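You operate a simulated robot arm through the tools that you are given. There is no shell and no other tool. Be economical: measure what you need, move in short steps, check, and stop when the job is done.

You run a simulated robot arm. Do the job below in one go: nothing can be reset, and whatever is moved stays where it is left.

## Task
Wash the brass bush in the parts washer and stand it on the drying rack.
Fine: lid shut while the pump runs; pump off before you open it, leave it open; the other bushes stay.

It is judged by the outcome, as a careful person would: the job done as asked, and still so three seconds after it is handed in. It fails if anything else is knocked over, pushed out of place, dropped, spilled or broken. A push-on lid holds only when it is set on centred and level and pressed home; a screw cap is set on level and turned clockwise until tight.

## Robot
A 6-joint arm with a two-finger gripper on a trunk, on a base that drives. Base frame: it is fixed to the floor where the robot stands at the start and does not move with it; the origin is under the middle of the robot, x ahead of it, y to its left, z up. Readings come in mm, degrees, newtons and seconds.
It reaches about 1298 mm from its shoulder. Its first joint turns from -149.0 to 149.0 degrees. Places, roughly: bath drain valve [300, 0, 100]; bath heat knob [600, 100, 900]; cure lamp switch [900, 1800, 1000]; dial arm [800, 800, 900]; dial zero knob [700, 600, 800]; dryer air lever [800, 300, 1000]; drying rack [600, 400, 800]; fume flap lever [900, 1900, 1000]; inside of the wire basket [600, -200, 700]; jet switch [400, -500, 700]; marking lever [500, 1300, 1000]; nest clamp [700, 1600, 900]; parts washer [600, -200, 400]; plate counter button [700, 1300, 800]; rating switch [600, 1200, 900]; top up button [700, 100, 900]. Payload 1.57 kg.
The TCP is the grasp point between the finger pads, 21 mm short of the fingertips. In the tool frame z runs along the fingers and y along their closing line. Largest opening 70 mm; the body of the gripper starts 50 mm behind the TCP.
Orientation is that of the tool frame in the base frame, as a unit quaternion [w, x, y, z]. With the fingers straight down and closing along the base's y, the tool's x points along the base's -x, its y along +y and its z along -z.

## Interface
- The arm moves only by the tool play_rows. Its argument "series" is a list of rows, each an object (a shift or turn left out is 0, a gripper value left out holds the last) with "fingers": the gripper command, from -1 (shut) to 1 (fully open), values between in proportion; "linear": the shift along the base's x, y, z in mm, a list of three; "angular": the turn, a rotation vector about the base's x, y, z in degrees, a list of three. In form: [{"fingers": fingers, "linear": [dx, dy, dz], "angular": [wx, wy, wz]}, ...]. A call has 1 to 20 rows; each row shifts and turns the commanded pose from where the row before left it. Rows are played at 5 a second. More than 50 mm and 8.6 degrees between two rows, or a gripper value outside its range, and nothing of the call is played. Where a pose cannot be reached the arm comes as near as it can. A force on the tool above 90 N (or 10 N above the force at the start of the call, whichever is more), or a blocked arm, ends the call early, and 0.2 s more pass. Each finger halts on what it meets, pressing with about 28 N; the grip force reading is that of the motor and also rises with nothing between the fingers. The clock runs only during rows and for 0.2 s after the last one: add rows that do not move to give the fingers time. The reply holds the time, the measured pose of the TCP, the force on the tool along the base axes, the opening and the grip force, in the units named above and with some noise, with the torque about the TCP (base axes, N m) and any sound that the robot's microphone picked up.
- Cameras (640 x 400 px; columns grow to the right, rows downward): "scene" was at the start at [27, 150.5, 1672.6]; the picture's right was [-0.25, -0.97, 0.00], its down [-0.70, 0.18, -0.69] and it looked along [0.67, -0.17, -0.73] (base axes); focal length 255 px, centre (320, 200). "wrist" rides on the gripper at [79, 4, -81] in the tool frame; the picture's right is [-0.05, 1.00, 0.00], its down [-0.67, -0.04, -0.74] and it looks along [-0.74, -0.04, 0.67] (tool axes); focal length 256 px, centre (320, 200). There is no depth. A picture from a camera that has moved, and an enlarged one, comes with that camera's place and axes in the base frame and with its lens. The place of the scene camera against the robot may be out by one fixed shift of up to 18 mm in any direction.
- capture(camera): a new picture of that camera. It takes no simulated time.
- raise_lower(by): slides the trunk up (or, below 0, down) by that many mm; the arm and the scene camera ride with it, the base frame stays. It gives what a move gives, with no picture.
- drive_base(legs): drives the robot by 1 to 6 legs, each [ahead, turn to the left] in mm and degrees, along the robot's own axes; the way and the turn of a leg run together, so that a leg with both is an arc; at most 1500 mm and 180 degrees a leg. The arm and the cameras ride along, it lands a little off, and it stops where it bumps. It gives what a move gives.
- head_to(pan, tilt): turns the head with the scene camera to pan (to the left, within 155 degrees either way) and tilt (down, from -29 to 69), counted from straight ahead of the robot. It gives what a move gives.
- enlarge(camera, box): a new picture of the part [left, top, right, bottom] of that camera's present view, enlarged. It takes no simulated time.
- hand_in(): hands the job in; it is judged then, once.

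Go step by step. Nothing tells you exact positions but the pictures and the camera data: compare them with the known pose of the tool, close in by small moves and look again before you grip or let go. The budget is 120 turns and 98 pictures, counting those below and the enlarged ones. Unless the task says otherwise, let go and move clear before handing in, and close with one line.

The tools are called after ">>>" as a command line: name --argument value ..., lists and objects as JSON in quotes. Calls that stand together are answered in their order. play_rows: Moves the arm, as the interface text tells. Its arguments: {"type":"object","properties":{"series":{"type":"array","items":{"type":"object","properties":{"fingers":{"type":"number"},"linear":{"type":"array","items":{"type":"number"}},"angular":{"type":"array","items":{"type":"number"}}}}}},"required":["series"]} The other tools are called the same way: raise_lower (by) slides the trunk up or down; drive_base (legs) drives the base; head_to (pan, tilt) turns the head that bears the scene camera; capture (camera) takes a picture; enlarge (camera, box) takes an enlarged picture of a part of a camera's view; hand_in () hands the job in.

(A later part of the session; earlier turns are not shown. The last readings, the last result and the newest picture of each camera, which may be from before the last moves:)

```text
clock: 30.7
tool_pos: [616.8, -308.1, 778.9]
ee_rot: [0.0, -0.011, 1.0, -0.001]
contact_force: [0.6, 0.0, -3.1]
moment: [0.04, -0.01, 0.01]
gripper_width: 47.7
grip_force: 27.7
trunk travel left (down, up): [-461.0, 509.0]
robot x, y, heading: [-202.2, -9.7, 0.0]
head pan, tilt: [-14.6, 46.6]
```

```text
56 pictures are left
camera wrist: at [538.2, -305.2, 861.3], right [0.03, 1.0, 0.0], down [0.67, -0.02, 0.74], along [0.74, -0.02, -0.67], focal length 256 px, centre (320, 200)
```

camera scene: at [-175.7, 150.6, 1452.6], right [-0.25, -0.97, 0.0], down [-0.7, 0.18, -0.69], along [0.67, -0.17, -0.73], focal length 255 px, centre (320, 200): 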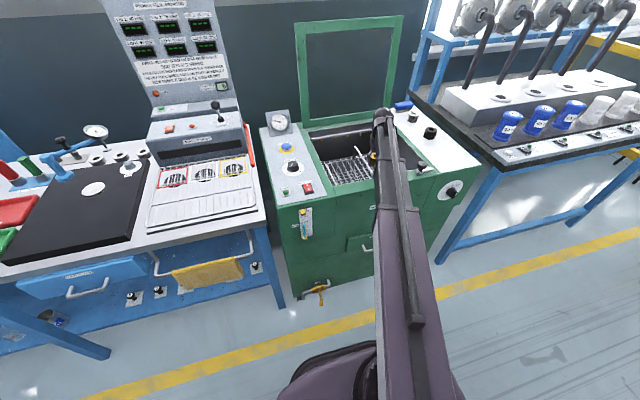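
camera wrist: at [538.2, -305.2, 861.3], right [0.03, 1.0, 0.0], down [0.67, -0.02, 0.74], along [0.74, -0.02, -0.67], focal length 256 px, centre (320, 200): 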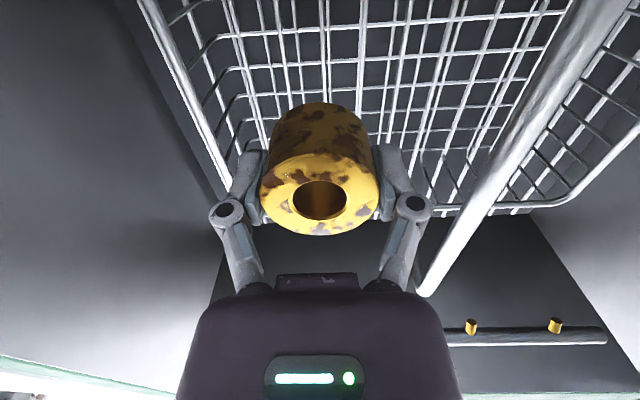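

>>> enlarge --camera "scene" --box '[320, 90, 460, 270]'

```text
2.22 times, centred on (390, 180) of scene
camera zoom: at [-175.7, 150.6, 1452.6], right [-0.25, -0.97, 0.0], down [-0.7, 0.18, -0.69], along [0.67, -0.17, -0.73], focal length 566 px, centre (164, 244)
```

zoom: 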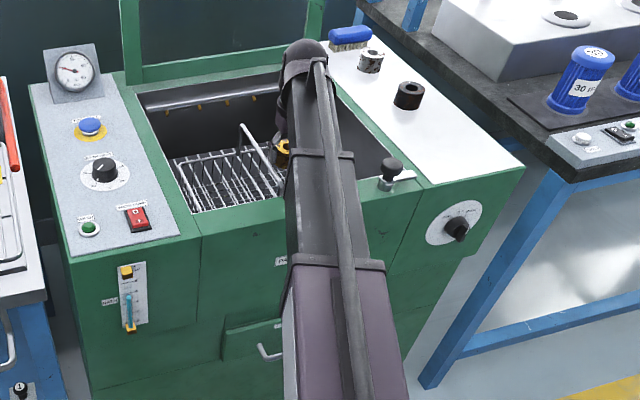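

Everything is inside the basket's right half. I'll go down in small steps, watching whether the boom gets blocked by the rim.

>>> raise_lower --by -25

>>> raise_lower --by -12

>>> enlarge --camera "scene" --box '[330, 90, 450, 200]'

```text
clock: 31.4
tool_pos: [615.5, -307.9, 754.5]
ee_rot: [0.0, -0.011, 1.0, 0.0]
contact_force: [0.0, -0.6, -2.2]
moment: [-0.02, -0.02, -0.01]
gripper_width: 47.8
grip_force: 28.1
trunk travel left (down, up): [-436.0, 534.0]
robot x, y, heading: [-199.1, -11.4, 0.3]
head pan, tilt: [-14.6, 46.6]
```

```text
clock: 32.0
tool_pos: [616.3, -305.9, 743.1]
ee_rot: [0.0, -0.012, 1.0, 0.0]
contact_force: [0.0, 0.9, -2.5]
moment: [0.0, 0.0, -0.02]
gripper_width: 47.8
grip_force: 28.1
trunk travel left (down, up): [-424.0, 546.0]
robot x, y, heading: [-200.9, -11.1, 0.2]
head pan, tilt: [-14.6, 46.6]
```

```text
3.64 times, centred on (390, 145) of scene
camera zoom: at [-175.8, 150.6, 1415.5], right [-0.25, -0.97, 0.0], down [-0.7, 0.18, -0.69], along [0.67, -0.17, -0.73], focal length 926 px, centre (66, 400)
```

zoom: 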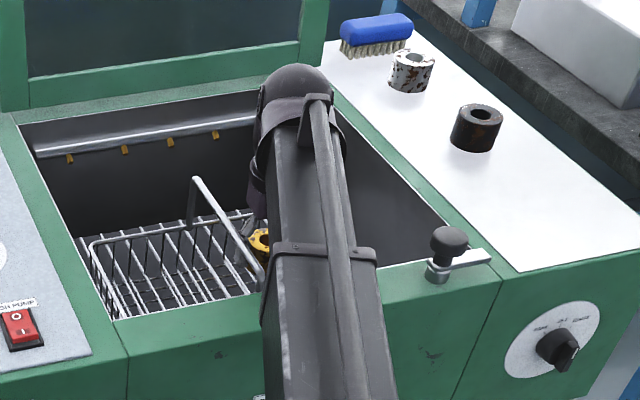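

No contact yet. I'll keep lowering in small steps.

>>> raise_lower --by -10

>>> raise_lower --by -10

>>> enlarge --camera "scene" --box '[330, 70, 450, 180]'

```text
clock: 32.6
tool_pos: [616.3, -307.4, 733.1]
ee_rot: [0.0, -0.011, 1.0, 0.0]
contact_force: [0.5, 0.3, -2.3]
moment: [-0.03, -0.02, -0.01]
gripper_width: 47.8
grip_force: 28.3
trunk travel left (down, up): [-414.0, 556.0]
robot x, y, heading: [-201.2, -12.4, 0.2]
head pan, tilt: [-14.6, 46.6]
```

```text
clock: 33.2
tool_pos: [616.7, -306.9, 722.7]
ee_rot: [0.0, -0.011, 1.0, -0.001]
contact_force: [-0.5, -0.3, -1.7]
moment: [-0.01, -0.03, 0.02]
gripper_width: 47.5
grip_force: 27.9
trunk travel left (down, up): [-404.0, 566.0]
robot x, y, heading: [-204.6, -12.4, 0.2]
head pan, tilt: [-14.6, 46.6]
```

```text
3.64 times, centred on (390, 125) of scene
camera zoom: at [-175.8, 150.6, 1395.5], right [-0.25, -0.97, 0.0], down [-0.7, 0.18, -0.69], along [0.67, -0.17, -0.73], focal length 926 px, centre (66, 473)
```

zoom: 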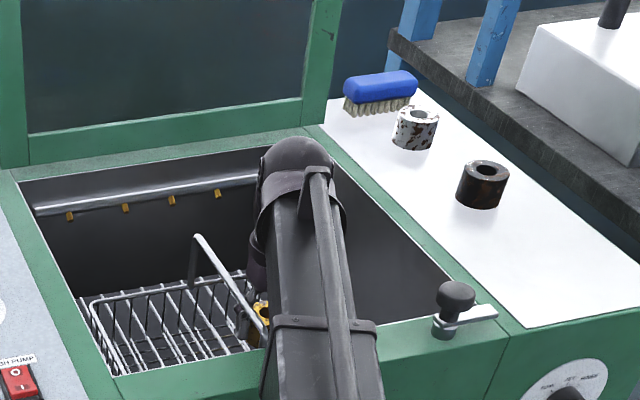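

>>> raise_lower --by -10

>>> raise_lower --by -8

>>> raise_lower --by -8

>>> capture --camera "wrist"

```text
clock: 33.8
tool_pos: [615.1, -308.5, 713.7]
ee_rot: [0.0, -0.012, 1.0, 0.0]
contact_force: [-0.1, -0.2, -3.2]
moment: [-0.02, -0.01, 0.0]
gripper_width: 47.7
grip_force: 28.0
trunk travel left (down, up): [-394.0, 576.0]
robot x, y, heading: [-203.9, -10.7, -0.1]
head pan, tilt: [-14.6, 46.6]
```

```text
clock: 34.3
tool_pos: [617.2, -307.6, 705.2]
ee_rot: [0.0, -0.011, 1.0, -0.001]
contact_force: [0.8, -0.1, -2.5]
moment: [-0.01, -0.05, 0.02]
gripper_width: 47.7
grip_force: 28.0
trunk travel left (down, up): [-386.0, 584.0]
robot x, y, heading: [-204.0, -11.7, 0.3]
head pan, tilt: [-14.6, 46.6]
```

```text
clock: 34.9
tool_pos: [617.6, -307.5, 697.2]
ee_rot: [0.0, -0.011, 1.0, 0.0]
contact_force: [-0.4, 0.2, -2.9]
moment: [0.0, 0.02, 0.01]
gripper_width: 47.6
grip_force: 28.2
trunk travel left (down, up): [-378.0, 592.0]
robot x, y, heading: [-203.5, -12.8, 0.1]
head pan, tilt: [-14.6, 46.6]
```

```text
52 pictures are left
camera wrist: at [538.2, -305.2, 778.2], right [0.03, 1.0, 0.0], down [0.67, -0.02, 0.74], along [0.74, -0.02, -0.67], focal length 256 px, centre (320, 200)
```

wrist: 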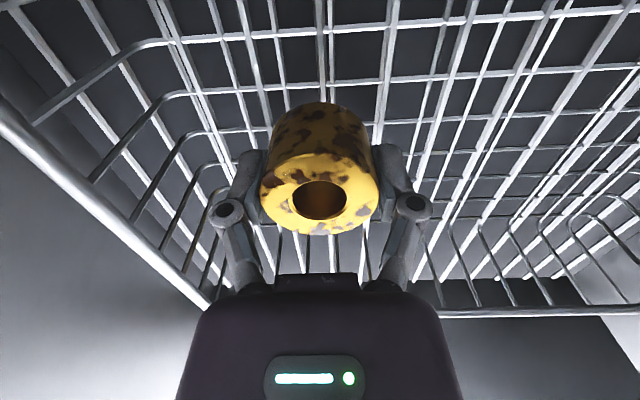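

Still clear. Lowering on until the bush touches the basket floor.

>>> raise_lower --by -6

>>> raise_lower --by -4

>>> raise_lower --by -3

>>> capture --camera "wrist"

```text
clock: 35.5
tool_pos: [617.1, -307.1, 691.3]
ee_rot: [0.0, -0.011, 1.0, -0.001]
contact_force: [-1.3, 1.0, -2.1]
moment: [-0.02, -0.03, 0.0]
gripper_width: 47.5
grip_force: 28.3
trunk travel left (down, up): [-372.0, 598.0]
robot x, y, heading: [-205.8, -11.6, -0.2]
head pan, tilt: [-14.6, 46.6]
```

```text
clock: 36.0
tool_pos: [615.9, -306.7, 685.7]
ee_rot: [0.0, -0.011, 1.0, 0.001]
contact_force: [2.3, -0.9, 6.7]
moment: [0.02, 0.1, -0.05]
gripper_width: 47.6
grip_force: 28.6
trunk travel left (down, up): [-368.0, 602.0]
robot x, y, heading: [-201.9, -9.9, 0.4]
head pan, tilt: [-14.6, 46.6]
```

```text
clock: 36.5
tool_pos: [614.8, -306.7, 684.7]
ee_rot: [0.0, -0.012, 1.0, 0.0]
contact_force: [3.4, -2.8, 17.9]
moment: [-0.09, -0.09, -0.01]
gripper_width: 47.8
grip_force: 28.2
trunk travel left (down, up): [-365.0, 605.0]
robot x, y, heading: [-201.2, -8.3, 0.0]
head pan, tilt: [-14.6, 46.6]
```

```text
51 pictures are left
camera wrist: at [537.4, -305.1, 766.5], right [0.03, 1.0, 0.0], down [0.67, -0.02, 0.75], along [0.75, -0.02, -0.67], focal length 256 px, centre (320, 200)
```

wrist: 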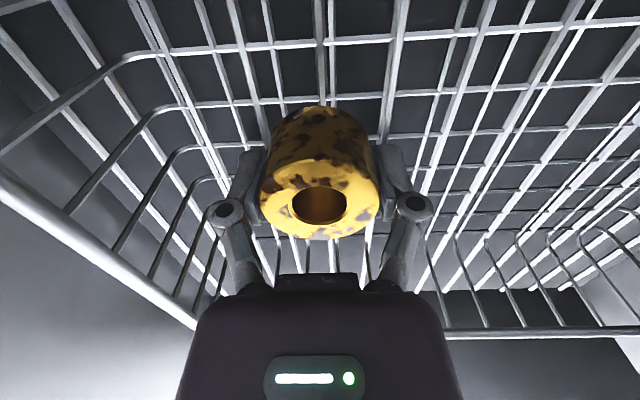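

The bush rests on the basket floor (18 N upward). I'll open the fingers, then rise out and look.

>>> raise_lower --by 2

>>> play_rows --series '[{"fingers": 0.6}, {"fingers": 0.8}, {"fingers": 0.9}, {"fingers": 0.9}]'

>>> raise_lower --by 265

>>> capture --camera "wrist"

>>> capture --camera "scene"

```text
clock: 37.0
tool_pos: [616.7, -307.2, 686.1]
ee_rot: [0.0, -0.011, 1.0, 0.0]
contact_force: [0.1, 0.6, -3.3]
moment: [0.0, 0.0, 0.0]
gripper_width: 47.8
grip_force: 27.9
trunk travel left (down, up): [-367.0, 603.0]
robot x, y, heading: [-201.7, -9.8, 0.1]
head pan, tilt: [-14.6, 46.6]
```

```text
clock: 38.0
tool_pos: [614.8, -307.0, 686.2]
ee_rot: [0.0, -0.012, 1.0, 0.001]
contact_force: [0.0, 0.7, 0.1]
moment: [0.03, -0.02, 0.01]
gripper_width: 66.3
grip_force: 0.0
trunk travel left (down, up): [-367.0, 603.0]
robot x, y, heading: [-202.9, -10.8, 0.2]
head pan, tilt: [-14.6, 46.6]
```

```text
clock: 40.7
tool_pos: [618.0, -307.4, 951.9]
ee_rot: [0.0, -0.012, 1.0, 0.0]
contact_force: [-0.1, -0.4, 0.0]
moment: [-0.03, -0.02, -0.04]
gripper_width: 66.7
grip_force: 0.1
trunk travel left (down, up): [-632.0, 338.0]
robot x, y, heading: [-203.3, -10.6, 0.2]
head pan, tilt: [-14.6, 46.6]
```

```text
50 pictures are left
camera wrist: at [538.1, -305.1, 1032.3], right [0.03, 1.0, 0.0], down [0.67, -0.02, 0.74], along [0.74, -0.02, -0.67], focal length 256 px, centre (320, 200)
```

wrist: 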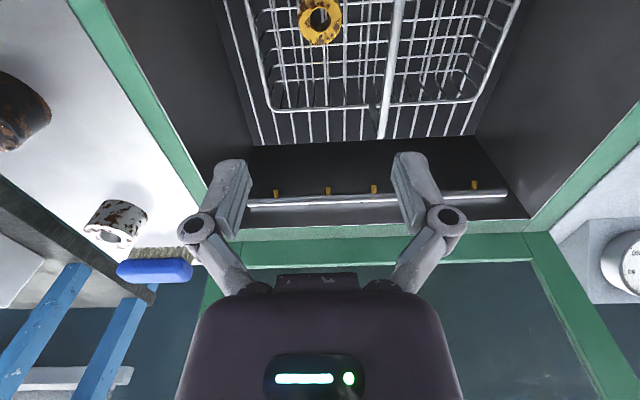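

```text
49 pictures are left
camera scene: at [-175.9, 150.7, 1623.5], right [-0.25, -0.97, 0.0], down [-0.7, 0.18, -0.69], along [0.67, -0.17, -0.73], focal length 255 px, centre (320, 200)
```

scene: 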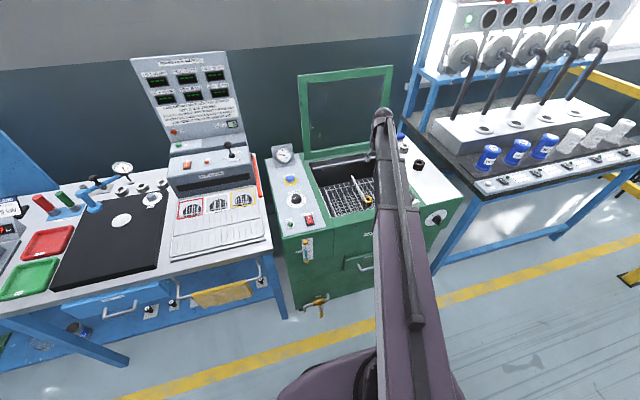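

The bush stands upright in the basket. Now the jet dial on the right front.

>>> enlarge --camera "scene" --box '[400, 180, 470, 240]'

>>> enlarge --camera "scene" --box '[285, 55, 405, 165]'

```text
6.67 times, centred on (435, 210) of scene
camera zoom: at [-175.9, 150.7, 1623.5], right [-0.25, -0.97, 0.0], down [-0.7, 0.18, -0.69], along [0.67, -0.17, -0.73], focal length 1698 px, centre (-447, 133)
```

zoom: 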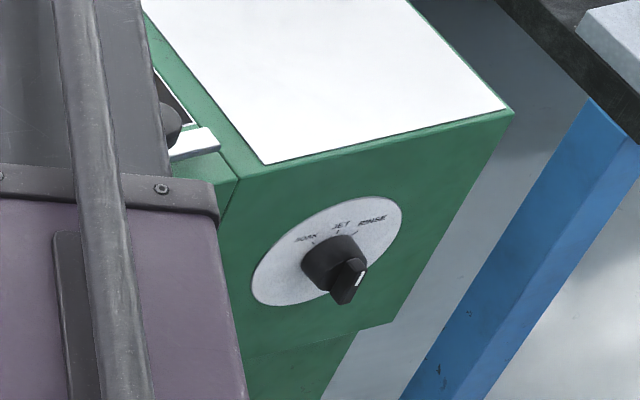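

```text
3.64 times, centred on (345, 110) of scene
camera zoom: at [-175.9, 150.7, 1623.5], right [-0.25, -0.97, 0.0], down [-0.7, 0.18, -0.69], along [0.67, -0.17, -0.73], focal length 926 px, centre (229, 527)
```

zoom: 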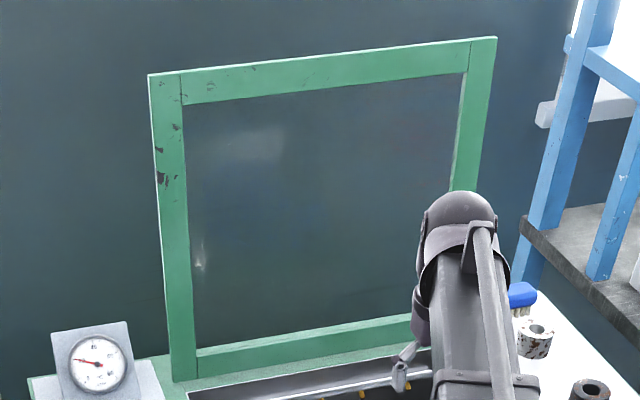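

The dial has SOAK / JET / RINSE; I need a frontal look at where it points. I'll retreat and use the wrist camera in front of it.

>>> play_rows --series '[{"linear": [-45, -20, 0]}, {"linear": [-45, -20, 0]}, {"linear": [-45, -20, 0]}, {"linear": [-45, -20, 0]}, {"linear": [-45, -20, 0]}, {"linear": [-45, -20, 0]}, {"linear": [-45, -20, 0]}, {"linear": [-45, -20, 0]}, {"linear": [-45, -10, 0]}, {"linear": [0, 0, 0]}]'

>>> raise_lower --by -90

>>> capture --camera "wrist"

>>> capture --camera "scene"

```text
clock: 42.9
tool_pos: [211.5, -479.2, 950.6]
ee_rot: [0.0, -0.012, 1.0, 0.001]
contact_force: [-0.5, -0.5, 0.4]
moment: [0.01, 0.02, -0.02]
gripper_width: 66.6
grip_force: 0.1
trunk travel left (down, up): [-632.0, 338.0]
robot x, y, heading: [-198.8, -14.6, -0.1]
head pan, tilt: [-14.6, 46.6]
```

```text
clock: 44.2
tool_pos: [212.3, -478.7, 860.3]
ee_rot: [0.0, -0.012, 1.0, -0.001]
contact_force: [0.5, 0.6, -0.3]
moment: [0.01, 0.02, 0.0]
gripper_width: 66.7
grip_force: 0.0
trunk travel left (down, up): [-542.0, 428.0]
robot x, y, heading: [-205.1, -13.5, 0.3]
head pan, tilt: [-14.6, 46.6]
```

```text
46 pictures are left
camera wrist: at [134.3, -476.9, 942.5], right [0.03, 1.0, 0.0], down [0.67, -0.02, 0.74], along [0.74, -0.02, -0.67], focal length 256 px, centre (320, 200)
```

wrist: 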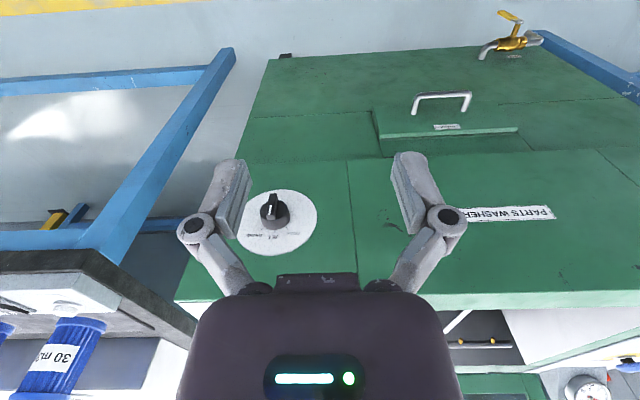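

```text
45 pictures are left
camera scene: at [-176.2, 150.7, 1533.6], right [-0.25, -0.97, 0.0], down [-0.7, 0.18, -0.69], along [0.67, -0.17, -0.73], focal length 255 px, centre (320, 200)
```

scene: 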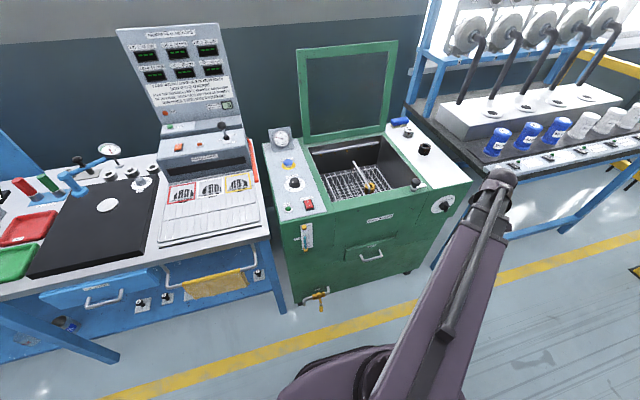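

>>> enlarge --camera "wrist" --box '[230, 180, 330, 265]'

>>> enlarge --camera "scene" --box '[400, 150, 480, 230]'

```text
4.71 times, centred on (280, 222) of wrist
camera zoom: at [134.3, -476.9, 942.5], right [0.03, 1.0, 0.0], down [0.67, -0.02, 0.74], along [0.74, -0.02, -0.67], focal length 1205 px, centre (508, 94)
```

zoom: 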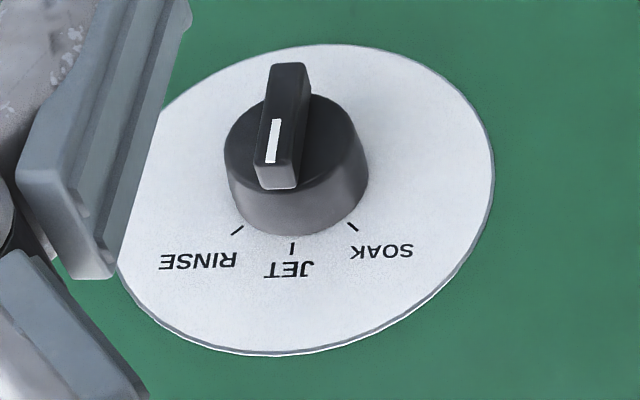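

```text
5.00 times, centred on (440, 190) of scene
camera zoom: at [-176.2, 150.7, 1533.6], right [-0.25, -0.97, 0.0], down [-0.7, 0.18, -0.69], along [0.67, -0.17, -0.73], focal length 1274 px, centre (-280, 250)
```

zoom: 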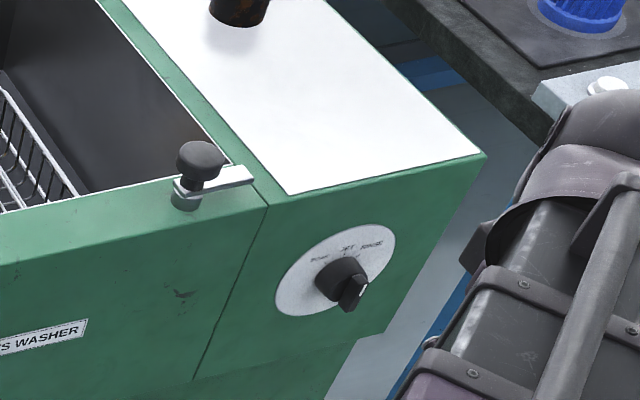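

The dial points to JET, which suits a wash. Next is the lid: it leans back from hinge (~813, z 845) to its top edge (~935, z 1203), spanning y −40 to −465. I'll raise the tool above it, drive forward again and come in behind its top edge.

>>> raise_lower --by 425

>>> drive_base --legs '[[130, 0]]'

>>> play_rows --series '[{"fingers": -1, "linear": [48, 5, 0]}, {"linear": [48, 10, 0]}, {"linear": [48, 10, 0]}, {"linear": [48, 10, 0]}, {"linear": [48, 10, 0]}, {"linear": [48, 10, 0]}, {"linear": [48, 10, 0]}, {"linear": [48, 10, 0]}, {"linear": [48, 10, 0]}, {"linear": [48, 10, 0]}, {"linear": [48, 10, 0]}, {"linear": [0, 0, 0]}]'

>>> capture --camera "wrist"

```text
refused: 425 is not a number from -400 to 400
```

```text
clock: 45.6
tool_pos: [340.3, -478.2, 860.6]
ee_rot: [0.0, -0.011, 1.0, 0.0]
contact_force: [0.5, 0.4, -0.3]
moment: [0.0, 0.02, 0.01]
gripper_width: 66.5
grip_force: 0.0
trunk travel left (down, up): [-542.0, 428.0]
robot x, y, heading: [-78.0, -8.4, -0.3]
head pan, tilt: [-14.6, 46.6]
```

```text
clock: 47.8
tool_pos: [784.8, -394.1, 862.6]
ee_rot: [-0.016, -0.009, 1.0, -0.002]
contact_force: [-17.9, -5.8, 2.1]
moment: [0.28, -1.15, 0.03]
gripper_width: 0.3
grip_force: 28.2
trunk travel left (down, up): [-542.0, 428.0]
robot x, y, heading: [-77.7, -7.4, 0.2]
head pan, tilt: [-14.6, 46.6]
stopped in row 10: the force on the tool passed its limit at 140 N (the readings are from after the stop); the commanded pose is now the measured one
```

```text
42 pictures are left
camera wrist: at [707.8, -391.3, 946.6], right [0.04, 1.0, 0.0], down [0.69, -0.02, 0.72], along [0.72, -0.03, -0.69], focal length 256 px, centre (320, 200)
```

wrist: 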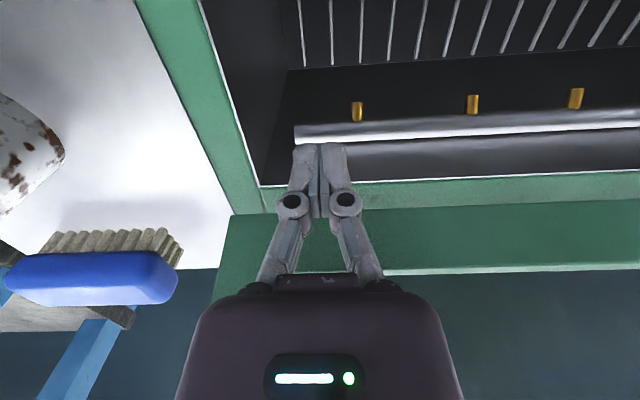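

The raise was refused (limit 400) and the following moves ran low, so the tool bumped the lid's base. I'll back off a little, raise, and check that nothing was disturbed.

>>> play_rows --series '[{"fingers": -1, "linear": [-15, 0, 0]}, {"linear": [-15, 0, 0]}, {"linear": [0, 0, 0]}]'

>>> raise_lower --by 150

>>> capture --camera "scene"

```text
clock: 48.6
tool_pos: [758.9, -392.9, 860.2]
ee_rot: [-0.015, -0.01, 1.0, -0.002]
contact_force: [0.4, -0.3, -0.5]
moment: [0.0, 0.0, -0.02]
gripper_width: 0.3
grip_force: 27.8
trunk travel left (down, up): [-542.0, 428.0]
robot x, y, heading: [-74.5, -10.9, 0.1]
head pan, tilt: [-14.6, 46.6]
```

```text
clock: 50.3
tool_pos: [757.9, -393.3, 1010.7]
ee_rot: [-0.015, -0.011, 1.0, 0.0]
contact_force: [0.6, 0.2, 0.2]
moment: [0.02, -0.01, 0.01]
gripper_width: 0.0
grip_force: 27.7
trunk travel left (down, up): [-692.0, 278.0]
robot x, y, heading: [-76.4, -11.2, 0.1]
head pan, tilt: [-14.6, 46.6]
```

```text
41 pictures are left
camera scene: at [-49.2, 150.8, 1683.5], right [-0.25, -0.97, 0.0], down [-0.7, 0.18, -0.69], along [0.67, -0.17, -0.73], focal length 255 px, centre (320, 200)
```

scene: 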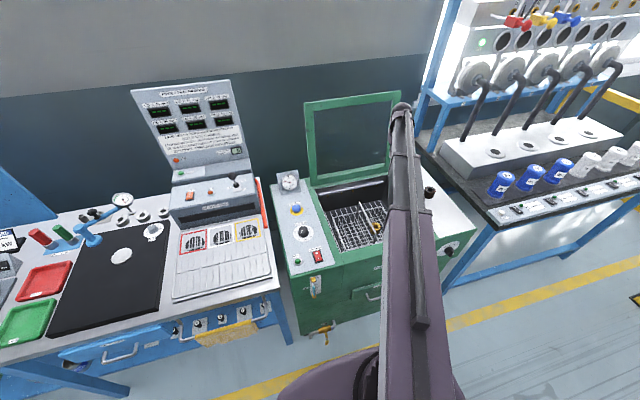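

Nothing seems disturbed. I'll straighten the small tilt and raise the tool above the lid.

>>> play_rows --series '[{"fingers": -1, "linear": [-20, 0, 0], "angular": [0, -1.8, 0]}, {"linear": [0, 0, 0]}]'

>>> raise_lower --by 277

>>> capture --camera "wrist"

>>> capture --camera "scene"

```text
clock: 50.9
tool_pos: [738.5, -391.3, 1010.2]
ee_rot: [0.002, -0.009, 1.0, -0.001]
contact_force: [0.8, 1.1, -0.9]
moment: [-0.01, -0.02, -0.03]
gripper_width: 0.0
grip_force: 28.0
trunk travel left (down, up): [-692.0, 278.0]
robot x, y, heading: [-79.3, -11.3, 0.2]
head pan, tilt: [-14.6, 46.6]
```

```text
clock: 53.7
tool_pos: [737.6, -393.2, 1287.0]
ee_rot: [0.0, -0.01, 1.0, 0.0]
contact_force: [-0.9, 0.0, 0.3]
moment: [0.02, -0.01, 0.0]
gripper_width: 0.2
grip_force: 28.1
trunk travel left (down, up): [-969.0, 1.0]
robot x, y, heading: [-74.3, -13.5, 0.3]
head pan, tilt: [-14.6, 46.6]
```

```text
40 pictures are left
camera wrist: at [659.8, -390.1, 1369.2], right [0.03, 1.0, 0.0], down [0.67, -0.02, 0.75], along [0.75, -0.03, -0.67], focal length 256 px, centre (320, 200)
```

wrist: 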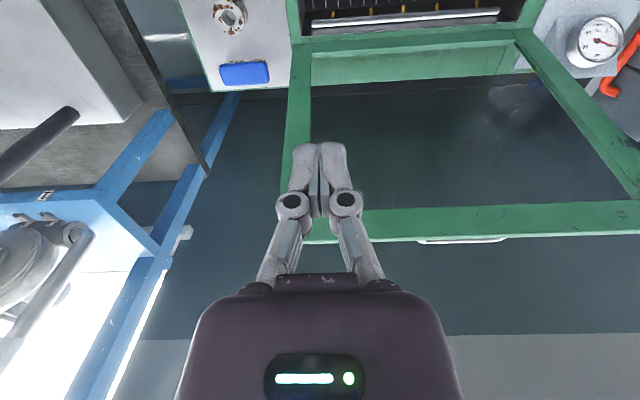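

```text
39 pictures are left
camera scene: at [-49.2, 150.8, 1960.5], right [-0.25, -0.97, 0.0], down [-0.7, 0.18, -0.69], along [0.67, -0.17, -0.73], focal length 255 px, centre (320, 200)
```

scene: 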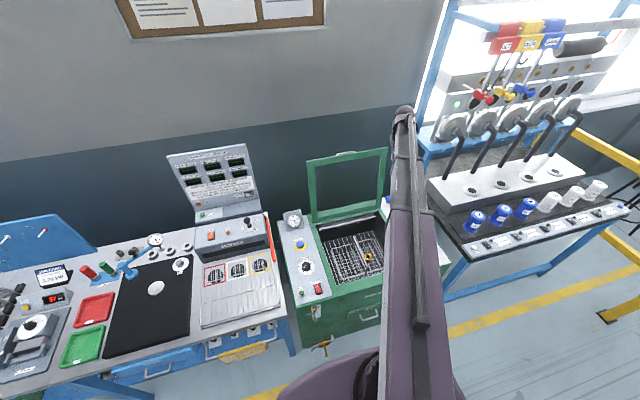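

There is a notice board on the wall. I'll look at it before going on.

>>> head_to --pan 5 --tilt 15

>>> capture --camera "scene"

```text
clock: 54.7
tool_pos: [738.2, -392.6, 1288.6]
ee_rot: [0.001, -0.009, 1.0, -0.001]
contact_force: [-0.5, 0.5, -0.4]
moment: [0.0, -0.02, -0.03]
gripper_width: 0.3
grip_force: 27.5
trunk travel left (down, up): [-969.0, 1.0]
robot x, y, heading: [-75.1, -8.3, 0.3]
head pan, tilt: [5.0, 15.0]
```

```text
38 pictures are left
camera scene: at [-33.6, 179.1, 2009.5], right [0.09, -1.0, 0.0], down [-0.26, -0.02, -0.97], along [0.96, 0.09, -0.26], focal length 255 px, centre (320, 200)
```

scene: 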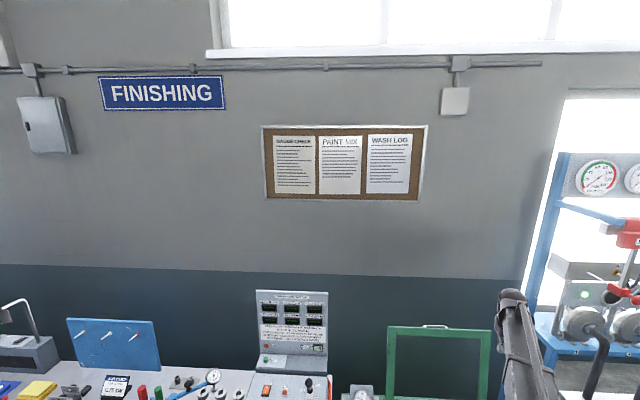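

>>> enlarge --camera "scene" --box '[362, 128, 426, 200]'

```text
5.56 times, centred on (394, 164) of scene
camera zoom: at [-33.6, 179.1, 2009.5], right [0.09, -1.0, 0.0], down [-0.26, -0.02, -0.97], along [0.96, 0.09, -0.26], focal length 1415 px, centre (-91, 400)
```

zoom: 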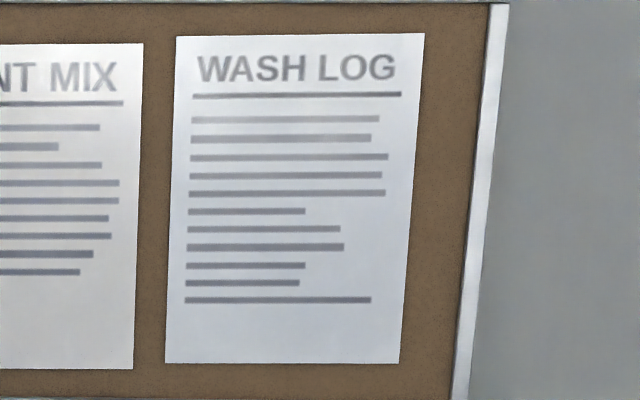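

The board is only a log. Continuing with the lid: move over its top edge to behind it at y ≈ −320, clear of the handle.

>>> head_to --pan -14.6 --tilt 46.6

>>> play_rows --series '[{"fingers": -1, "linear": [42, 12, 0]}, {"linear": [42, 12, 0]}, {"linear": [42, 12, 0]}, {"linear": [42, 12, 0]}, {"linear": [42, 12, 0]}, {"linear": [42, 12, 0]}, {"linear": [0, 0, 0]}]'

>>> capture --camera "wrist"

```text
clock: 55.7
tool_pos: [739.7, -393.2, 1288.0]
ee_rot: [0.001, -0.009, 1.0, -0.001]
contact_force: [-0.5, 0.0, 0.7]
moment: [-0.04, 0.01, 0.0]
gripper_width: 0.0
grip_force: 28.4
trunk travel left (down, up): [-969.0, 1.0]
robot x, y, heading: [-75.7, -8.3, 0.2]
head pan, tilt: [-14.6, 46.6]
```

```text
clock: 57.3
tool_pos: [986.8, -322.2, 1289.3]
ee_rot: [0.001, -0.009, 1.0, -0.001]
contact_force: [-1.3, -0.2, 0.9]
moment: [-0.01, -0.03, 0.01]
gripper_width: 0.1
grip_force: 28.0
trunk travel left (down, up): [-969.0, 1.0]
robot x, y, heading: [-75.5, -5.9, 0.1]
head pan, tilt: [-14.6, 46.6]
```

```text
36 pictures are left
camera wrist: at [908.5, -320.3, 1370.0], right [0.03, 1.0, 0.0], down [0.67, -0.02, 0.75], along [0.75, -0.03, -0.67], focal length 256 px, centre (320, 200)
```

wrist: 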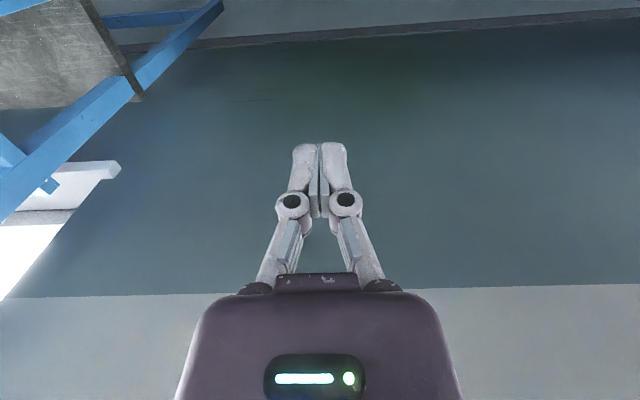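

The lid's top edge is behind (nearer than) the camera view, x < 940, so the fingers at x 987 are clear of it. Lower behind it and pull gently toward the robot.

>>> raise_lower --by -95

>>> play_rows --series '[{"fingers": -1, "linear": [-15, 0, 0]}, {"linear": [-15, 0, 0]}, {"linear": [-15, 0, 0]}, {"linear": [-15, 0, 0]}, {"linear": [-15, 0, 0]}, {"linear": [-15, 0, 0]}, {"linear": [0, 0, 0]}]'

>>> capture --camera "scene"

```text
clock: 58.6
tool_pos: [987.2, -322.9, 1191.3]
ee_rot: [0.001, -0.009, 1.0, 0.0]
contact_force: [-0.6, -0.6, -0.1]
moment: [0.04, -0.01, 0.0]
gripper_width: 0.0
grip_force: 28.0
trunk travel left (down, up): [-874.0, 96.0]
robot x, y, heading: [-76.8, -11.2, 0.1]
head pan, tilt: [-14.6, 46.6]
```

```text
clock: 60.2
tool_pos: [898.5, -322.6, 1191.7]
ee_rot: [0.001, -0.009, 1.0, 0.0]
contact_force: [-1.0, 0.2, -0.5]
moment: [-0.01, 0.02, -0.02]
gripper_width: 0.0
grip_force: 27.8
trunk travel left (down, up): [-874.0, 96.0]
robot x, y, heading: [-76.5, -12.7, 0.3]
head pan, tilt: [-14.6, 46.6]
```

```text
35 pictures are left
camera scene: at [-48.9, 150.8, 1865.5], right [-0.25, -0.97, 0.0], down [-0.7, 0.18, -0.69], along [0.67, -0.17, -0.73], focal length 255 px, centre (320, 200)
```

scene: 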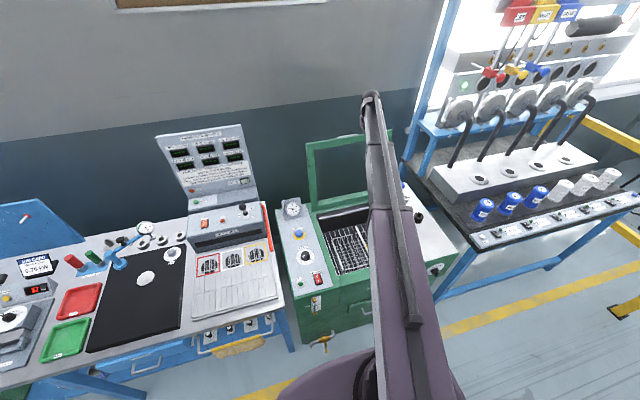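

No contact yet; the lid stands more upright than I estimated. I'll keep pulling in short steps.

>>> play_rows --series '[{"fingers": -1, "linear": [-15, 0, 0]}, {"linear": [-15, 0, 0]}, {"linear": [-15, 0, 0]}, {"linear": [-15, 0, 0]}]'

>>> enlarge --camera "scene" --box '[270, 80, 450, 220]'

```text
clock: 61.2
tool_pos: [836.5, -321.7, 1192.4]
ee_rot: [0.001, -0.01, 1.0, -0.001]
contact_force: [-0.1, -0.5, -0.8]
moment: [0.0, -0.02, 0.01]
gripper_width: 0.0
grip_force: 27.7
trunk travel left (down, up): [-874.0, 96.0]
robot x, y, heading: [-77.8, -13.0, 0.4]
head pan, tilt: [-14.6, 46.6]
```

```text
2.86 times, centred on (360, 150) of scene
camera zoom: at [-49.6, 150.8, 1865.6], right [-0.25, -0.97, 0.0], down [-0.7, 0.18, -0.69], along [0.67, -0.17, -0.73], focal length 728 px, centre (206, 343)
```

zoom: 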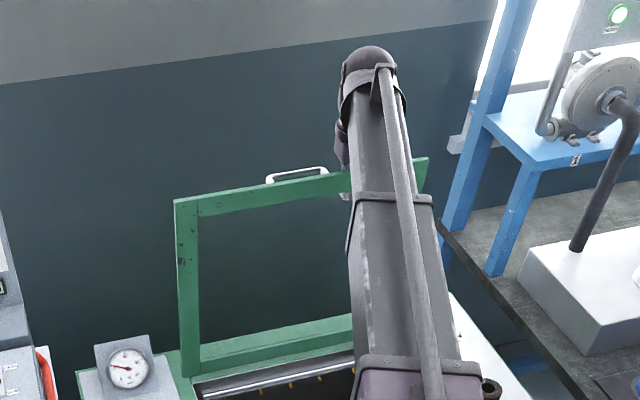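

>>> enlarge --camera "scene" --box '[325, 115, 395, 165]'

>>> capture --camera "wrist"

```text
8.00 times, centred on (360, 140) of scene
camera zoom: at [-49.6, 150.8, 1865.6], right [-0.25, -0.97, 0.0], down [-0.7, 0.18, -0.69], along [0.67, -0.17, -0.73], focal length 2038 px, centre (0, 680)
```

zoom: 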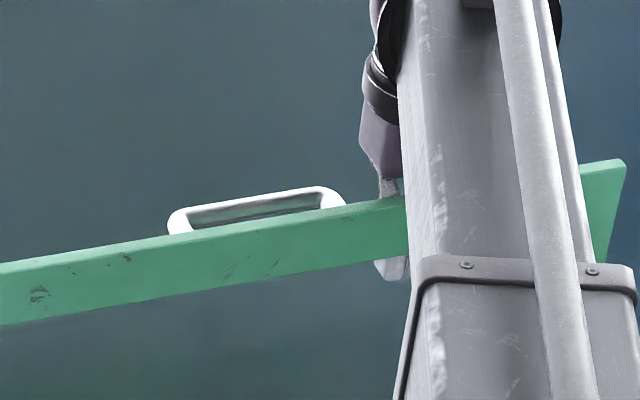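

```text
32 pictures are left
camera wrist: at [758.1, -320.0, 1274.4], right [0.03, 1.0, 0.0], down [0.67, -0.02, 0.75], along [0.75, -0.03, -0.67], focal length 256 px, centre (320, 200)
```

wrist: 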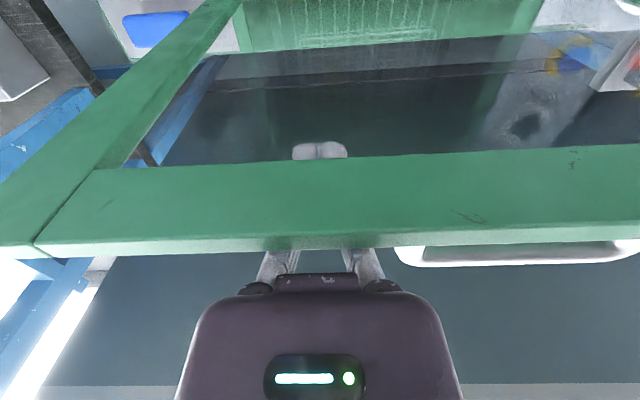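

The fingers are right behind the lid's top rail (seen through its glass), so the lid is being brought forward. I'll keep pulling slowly past vertical.

>>> play_rows --series '[{"fingers": -1, "linear": [-12, 0, 0]}, {"linear": [-12, 0, 0]}, {"linear": [-12, 0, 0]}, {"linear": [-12, 0, 0]}, {"linear": [-12, 0, 0]}]'

>>> capture --camera "wrist"

```text
clock: 62.4
tool_pos: [776.1, -321.3, 1191.8]
ee_rot: [0.001, -0.01, 1.0, -0.001]
contact_force: [-0.4, 0.4, -0.8]
moment: [0.0, -0.01, -0.01]
gripper_width: 0.0
grip_force: 28.1
trunk travel left (down, up): [-874.0, 96.0]
robot x, y, heading: [-76.3, -11.2, -0.1]
head pan, tilt: [-14.6, 46.6]
```

```text
31 pictures are left
camera wrist: at [697.6, -319.1, 1274.5], right [0.03, 1.0, 0.0], down [0.67, -0.02, 0.75], along [0.75, -0.03, -0.67], focal length 256 px, centre (320, 200)
```

wrist: 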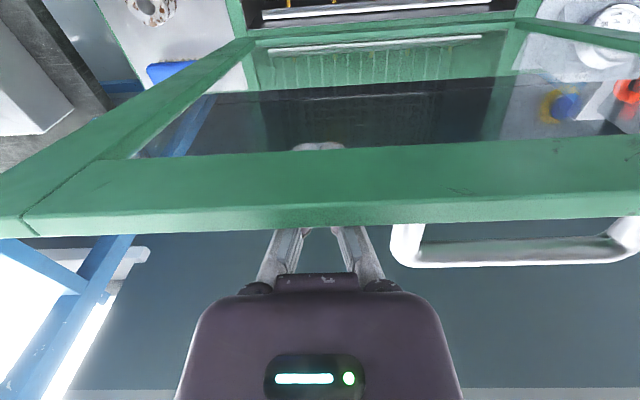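

The lid is following the fingers. Continue, alternating pull and lowering along its arc.

>>> play_rows --series '[{"fingers": -1, "linear": [-15, 0, 0]}, {"linear": [-15, 0, 0]}, {"linear": [-15, 0, 0]}, {"linear": [-15, 0, 0]}, {"linear": [-15, 0, 0]}]'

>>> raise_lower --by -40

>>> capture --camera "wrist"

>>> capture --camera "scene"

```text
clock: 63.6
tool_pos: [700.5, -323.8, 1194.0]
ee_rot: [0.001, -0.009, 1.0, -0.002]
contact_force: [0.1, 1.2, 1.0]
moment: [0.0, 0.0, -0.02]
gripper_width: 0.0
grip_force: 27.8
trunk travel left (down, up): [-874.0, 96.0]
robot x, y, heading: [-79.1, -9.8, 0.2]
head pan, tilt: [-14.6, 46.6]
```

```text
clock: 64.4
tool_pos: [701.2, -323.9, 1152.7]
ee_rot: [0.0, -0.011, 1.0, -0.001]
contact_force: [-0.2, -0.6, -0.1]
moment: [0.01, 0.02, 0.01]
gripper_width: 0.1
grip_force: 28.0
trunk travel left (down, up): [-834.0, 136.0]
robot x, y, heading: [-71.5, -9.9, -0.1]
head pan, tilt: [-14.6, 46.6]
```

```text
30 pictures are left
camera wrist: at [622.8, -321.6, 1234.4], right [0.03, 1.0, 0.0], down [0.67, -0.02, 0.75], along [0.75, -0.03, -0.67], focal length 256 px, centre (320, 200)
```

wrist: 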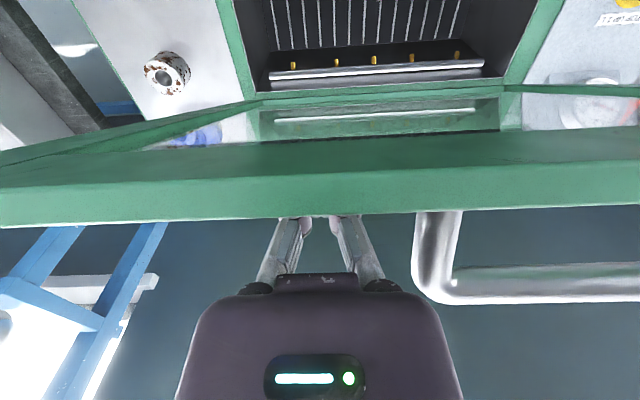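

```text
29 pictures are left
camera scene: at [-49.5, 150.9, 1825.5], right [-0.25, -0.97, 0.0], down [-0.7, 0.18, -0.69], along [0.67, -0.17, -0.73], focal length 255 px, centre (320, 200)
```

scene: 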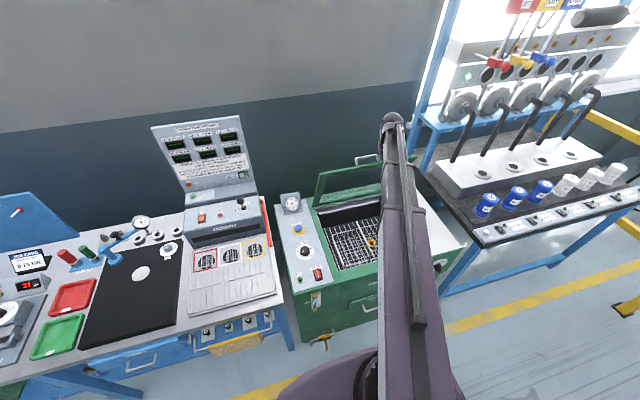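

>>> play_rows --series '[{"fingers": -1, "linear": [-15, 0, 0]}, {"linear": [-15, 0, 0]}, {"linear": [-15, 0, 0]}, {"linear": [-15, 0, 0]}, {"linear": [-15, 0, 0]}]'

>>> raise_lower --by -40

>>> capture --camera "wrist"

```text
clock: 65.6
tool_pos: [625.4, -325.3, 1152.1]
ee_rot: [0.0, -0.01, 1.0, -0.001]
contact_force: [-0.1, 0.0, 0.1]
moment: [0.0, -0.01, -0.02]
gripper_width: 0.2
grip_force: 27.9
trunk travel left (down, up): [-834.0, 136.0]
robot x, y, heading: [-77.1, -6.5, 0.3]
head pan, tilt: [-14.6, 46.6]
```

```text
clock: 66.4
tool_pos: [625.8, -323.5, 1112.7]
ee_rot: [0.001, -0.01, 1.0, 0.0]
contact_force: [0.1, 0.1, -0.4]
moment: [-0.02, 0.0, 0.0]
gripper_width: 0.0
grip_force: 27.3
trunk travel left (down, up): [-794.0, 176.0]
robot x, y, heading: [-76.9, -8.9, 0.0]
head pan, tilt: [-14.6, 46.6]
```

```text
28 pictures are left
camera wrist: at [547.6, -322.3, 1194.3], right [0.03, 1.0, 0.0], down [0.67, -0.02, 0.75], along [0.75, -0.03, -0.67], focal length 256 px, centre (320, 200)
```

wrist: 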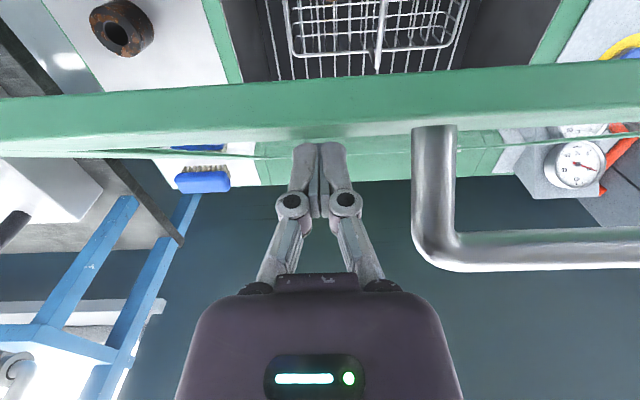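

The lid is past vertical and coming down. Keep following it forward and down.

>>> play_rows --series '[{"fingers": -1, "linear": [-15, 0, 0]}, {"linear": [-15, 0, 0]}, {"linear": [-15, 0, 0]}, {"linear": [0, 0, 0]}]'

>>> raise_lower --by -50

>>> capture --camera "wrist"

>>> capture --camera "scene"

```text
clock: 67.4
tool_pos: [580.8, -324.7, 1112.0]
ee_rot: [0.001, -0.01, 1.0, -0.001]
contact_force: [0.5, -0.3, -0.6]
moment: [0.04, 0.0, 0.01]
gripper_width: 0.1
grip_force: 27.5
trunk travel left (down, up): [-794.0, 176.0]
robot x, y, heading: [-75.6, -10.3, 0.1]
head pan, tilt: [-14.6, 46.6]
```

```text
clock: 68.3
tool_pos: [582.2, -325.7, 1062.7]
ee_rot: [0.001, -0.009, 1.0, -0.001]
contact_force: [0.0, 0.5, 0.4]
moment: [-0.01, 0.01, 0.02]
gripper_width: 0.0
grip_force: 28.2
trunk travel left (down, up): [-744.0, 226.0]
robot x, y, heading: [-79.1, -12.3, 0.1]
head pan, tilt: [-14.6, 46.6]
```

```text
27 pictures are left
camera wrist: at [503.1, -322.5, 1144.3], right [0.03, 1.0, 0.0], down [0.67, -0.02, 0.75], along [0.75, -0.03, -0.67], focal length 256 px, centre (320, 200)
```

wrist: 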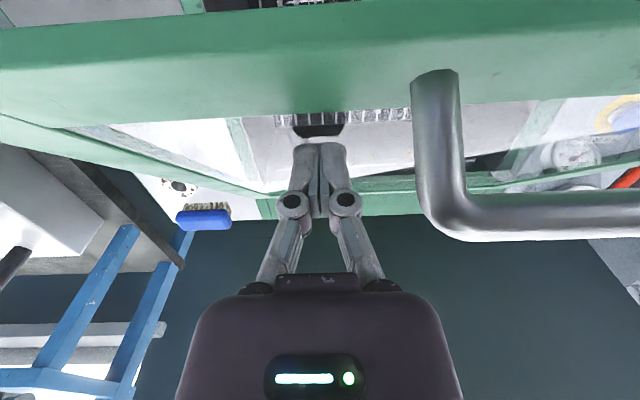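

```text
26 pictures are left
camera scene: at [-49.4, 150.9, 1735.5], right [-0.25, -0.97, 0.0], down [-0.7, 0.18, -0.69], along [0.67, -0.17, -0.73], focal length 255 px, centre (320, 200)
```

scene: 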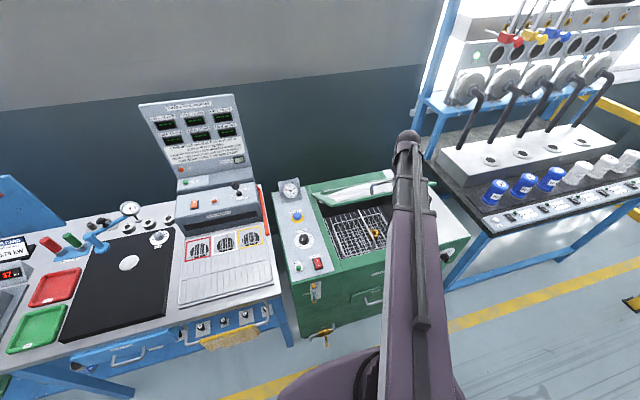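

The fingertips are over the glass, and I'd rather push on the frame rail. Raise, move toward the free edge, then press it down.

>>> raise_lower --by 60

>>> play_rows --series '[{"fingers": -1, "linear": [-15, 0, 0]}, {"linear": [-15, 0, 0]}, {"linear": [-15, 0, 0]}, {"linear": [0, 0, 0]}]'

>>> raise_lower --by -40

>>> capture --camera "wrist"

```text
clock: 69.3
tool_pos: [581.3, -325.5, 1123.5]
ee_rot: [0.001, -0.01, 1.0, -0.001]
contact_force: [0.2, 0.1, 0.1]
moment: [0.01, -0.02, 0.01]
gripper_width: 0.0
grip_force: 28.0
trunk travel left (down, up): [-804.0, 166.0]
robot x, y, heading: [-76.1, -9.5, 0.0]
head pan, tilt: [-14.6, 46.6]
```

```text
clock: 70.3
tool_pos: [537.4, -324.6, 1122.2]
ee_rot: [0.001, -0.009, 1.0, -0.001]
contact_force: [0.1, -0.3, -0.2]
moment: [0.0, 0.01, 0.02]
gripper_width: 0.0
grip_force: 28.4
trunk travel left (down, up): [-804.0, 166.0]
robot x, y, heading: [-77.2, -11.6, 0.2]
head pan, tilt: [-14.6, 46.6]
```

```text
clock: 71.2
tool_pos: [537.3, -325.0, 1083.3]
ee_rot: [0.001, -0.01, 1.0, -0.001]
contact_force: [-0.4, -0.2, -0.5]
moment: [-0.03, 0.0, -0.01]
gripper_width: 0.1
grip_force: 28.2
trunk travel left (down, up): [-764.0, 206.0]
robot x, y, heading: [-73.6, -11.2, 0.3]
head pan, tilt: [-14.6, 46.6]
```

```text
25 pictures are left
camera wrist: at [458.4, -321.8, 1164.3], right [0.03, 1.0, 0.0], down [0.67, -0.02, 0.75], along [0.75, -0.03, -0.67], focal length 256 px, centre (320, 200)
```

wrist: 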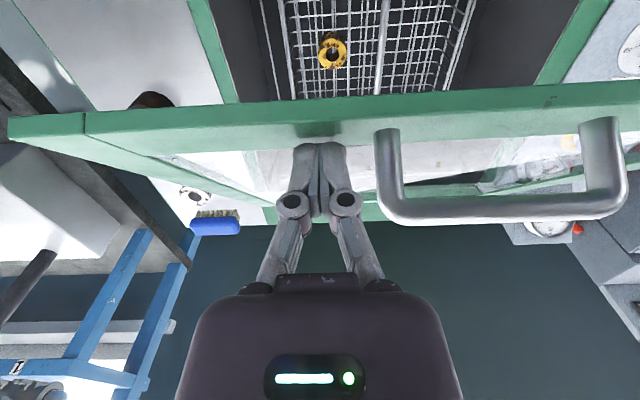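

>>> play_rows --series '[{"fingers": -1, "linear": [-15, 0, 0]}, {"linear": [-10, 0, 0]}, {"linear": [0, 0, 0]}]'

>>> raise_lower --by -50

>>> play_rows --series '[{"fingers": -1, "linear": [-15, 0, 0]}, {"linear": [-10, 0, 0]}, {"linear": [0, 0, 0]}]'

>>> capture --camera "wrist"

```text
clock: 72.0
tool_pos: [512.3, -325.1, 1082.4]
ee_rot: [0.002, -0.01, 1.0, -0.001]
contact_force: [0.1, 0.0, 0.1]
moment: [0.0, 0.02, 0.0]
gripper_width: 0.0
grip_force: 27.8
trunk travel left (down, up): [-764.0, 206.0]
robot x, y, heading: [-71.3, -9.7, -0.0]
head pan, tilt: [-14.6, 46.6]
```

```text
clock: 72.9
tool_pos: [512.0, -325.2, 1033.2]
ee_rot: [0.001, -0.01, 1.0, -0.001]
contact_force: [0.0, 0.0, 0.1]
moment: [-0.01, 0.0, 0.0]
gripper_width: 0.2
grip_force: 28.1
trunk travel left (down, up): [-714.0, 256.0]
robot x, y, heading: [-75.6, -5.3, 0.3]
head pan, tilt: [-14.6, 46.6]
```

```text
clock: 73.7
tool_pos: [486.7, -324.6, 1033.6]
ee_rot: [0.002, -0.009, 1.0, 0.0]
contact_force: [-0.1, 0.3, -0.8]
moment: [-0.03, 0.01, -0.02]
gripper_width: 0.3
grip_force: 27.6
trunk travel left (down, up): [-714.0, 256.0]
robot x, y, heading: [-72.6, -9.4, -0.0]
head pan, tilt: [-14.6, 46.6]
```

```text
24 pictures are left
camera wrist: at [407.8, -322.1, 1114.3], right [0.03, 1.0, 0.0], down [0.67, -0.02, 0.75], along [0.75, -0.03, -0.67], focal length 256 px, centre (320, 200)
```

wrist: 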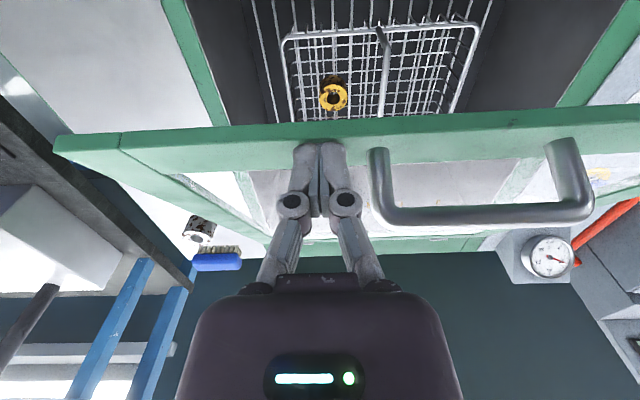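

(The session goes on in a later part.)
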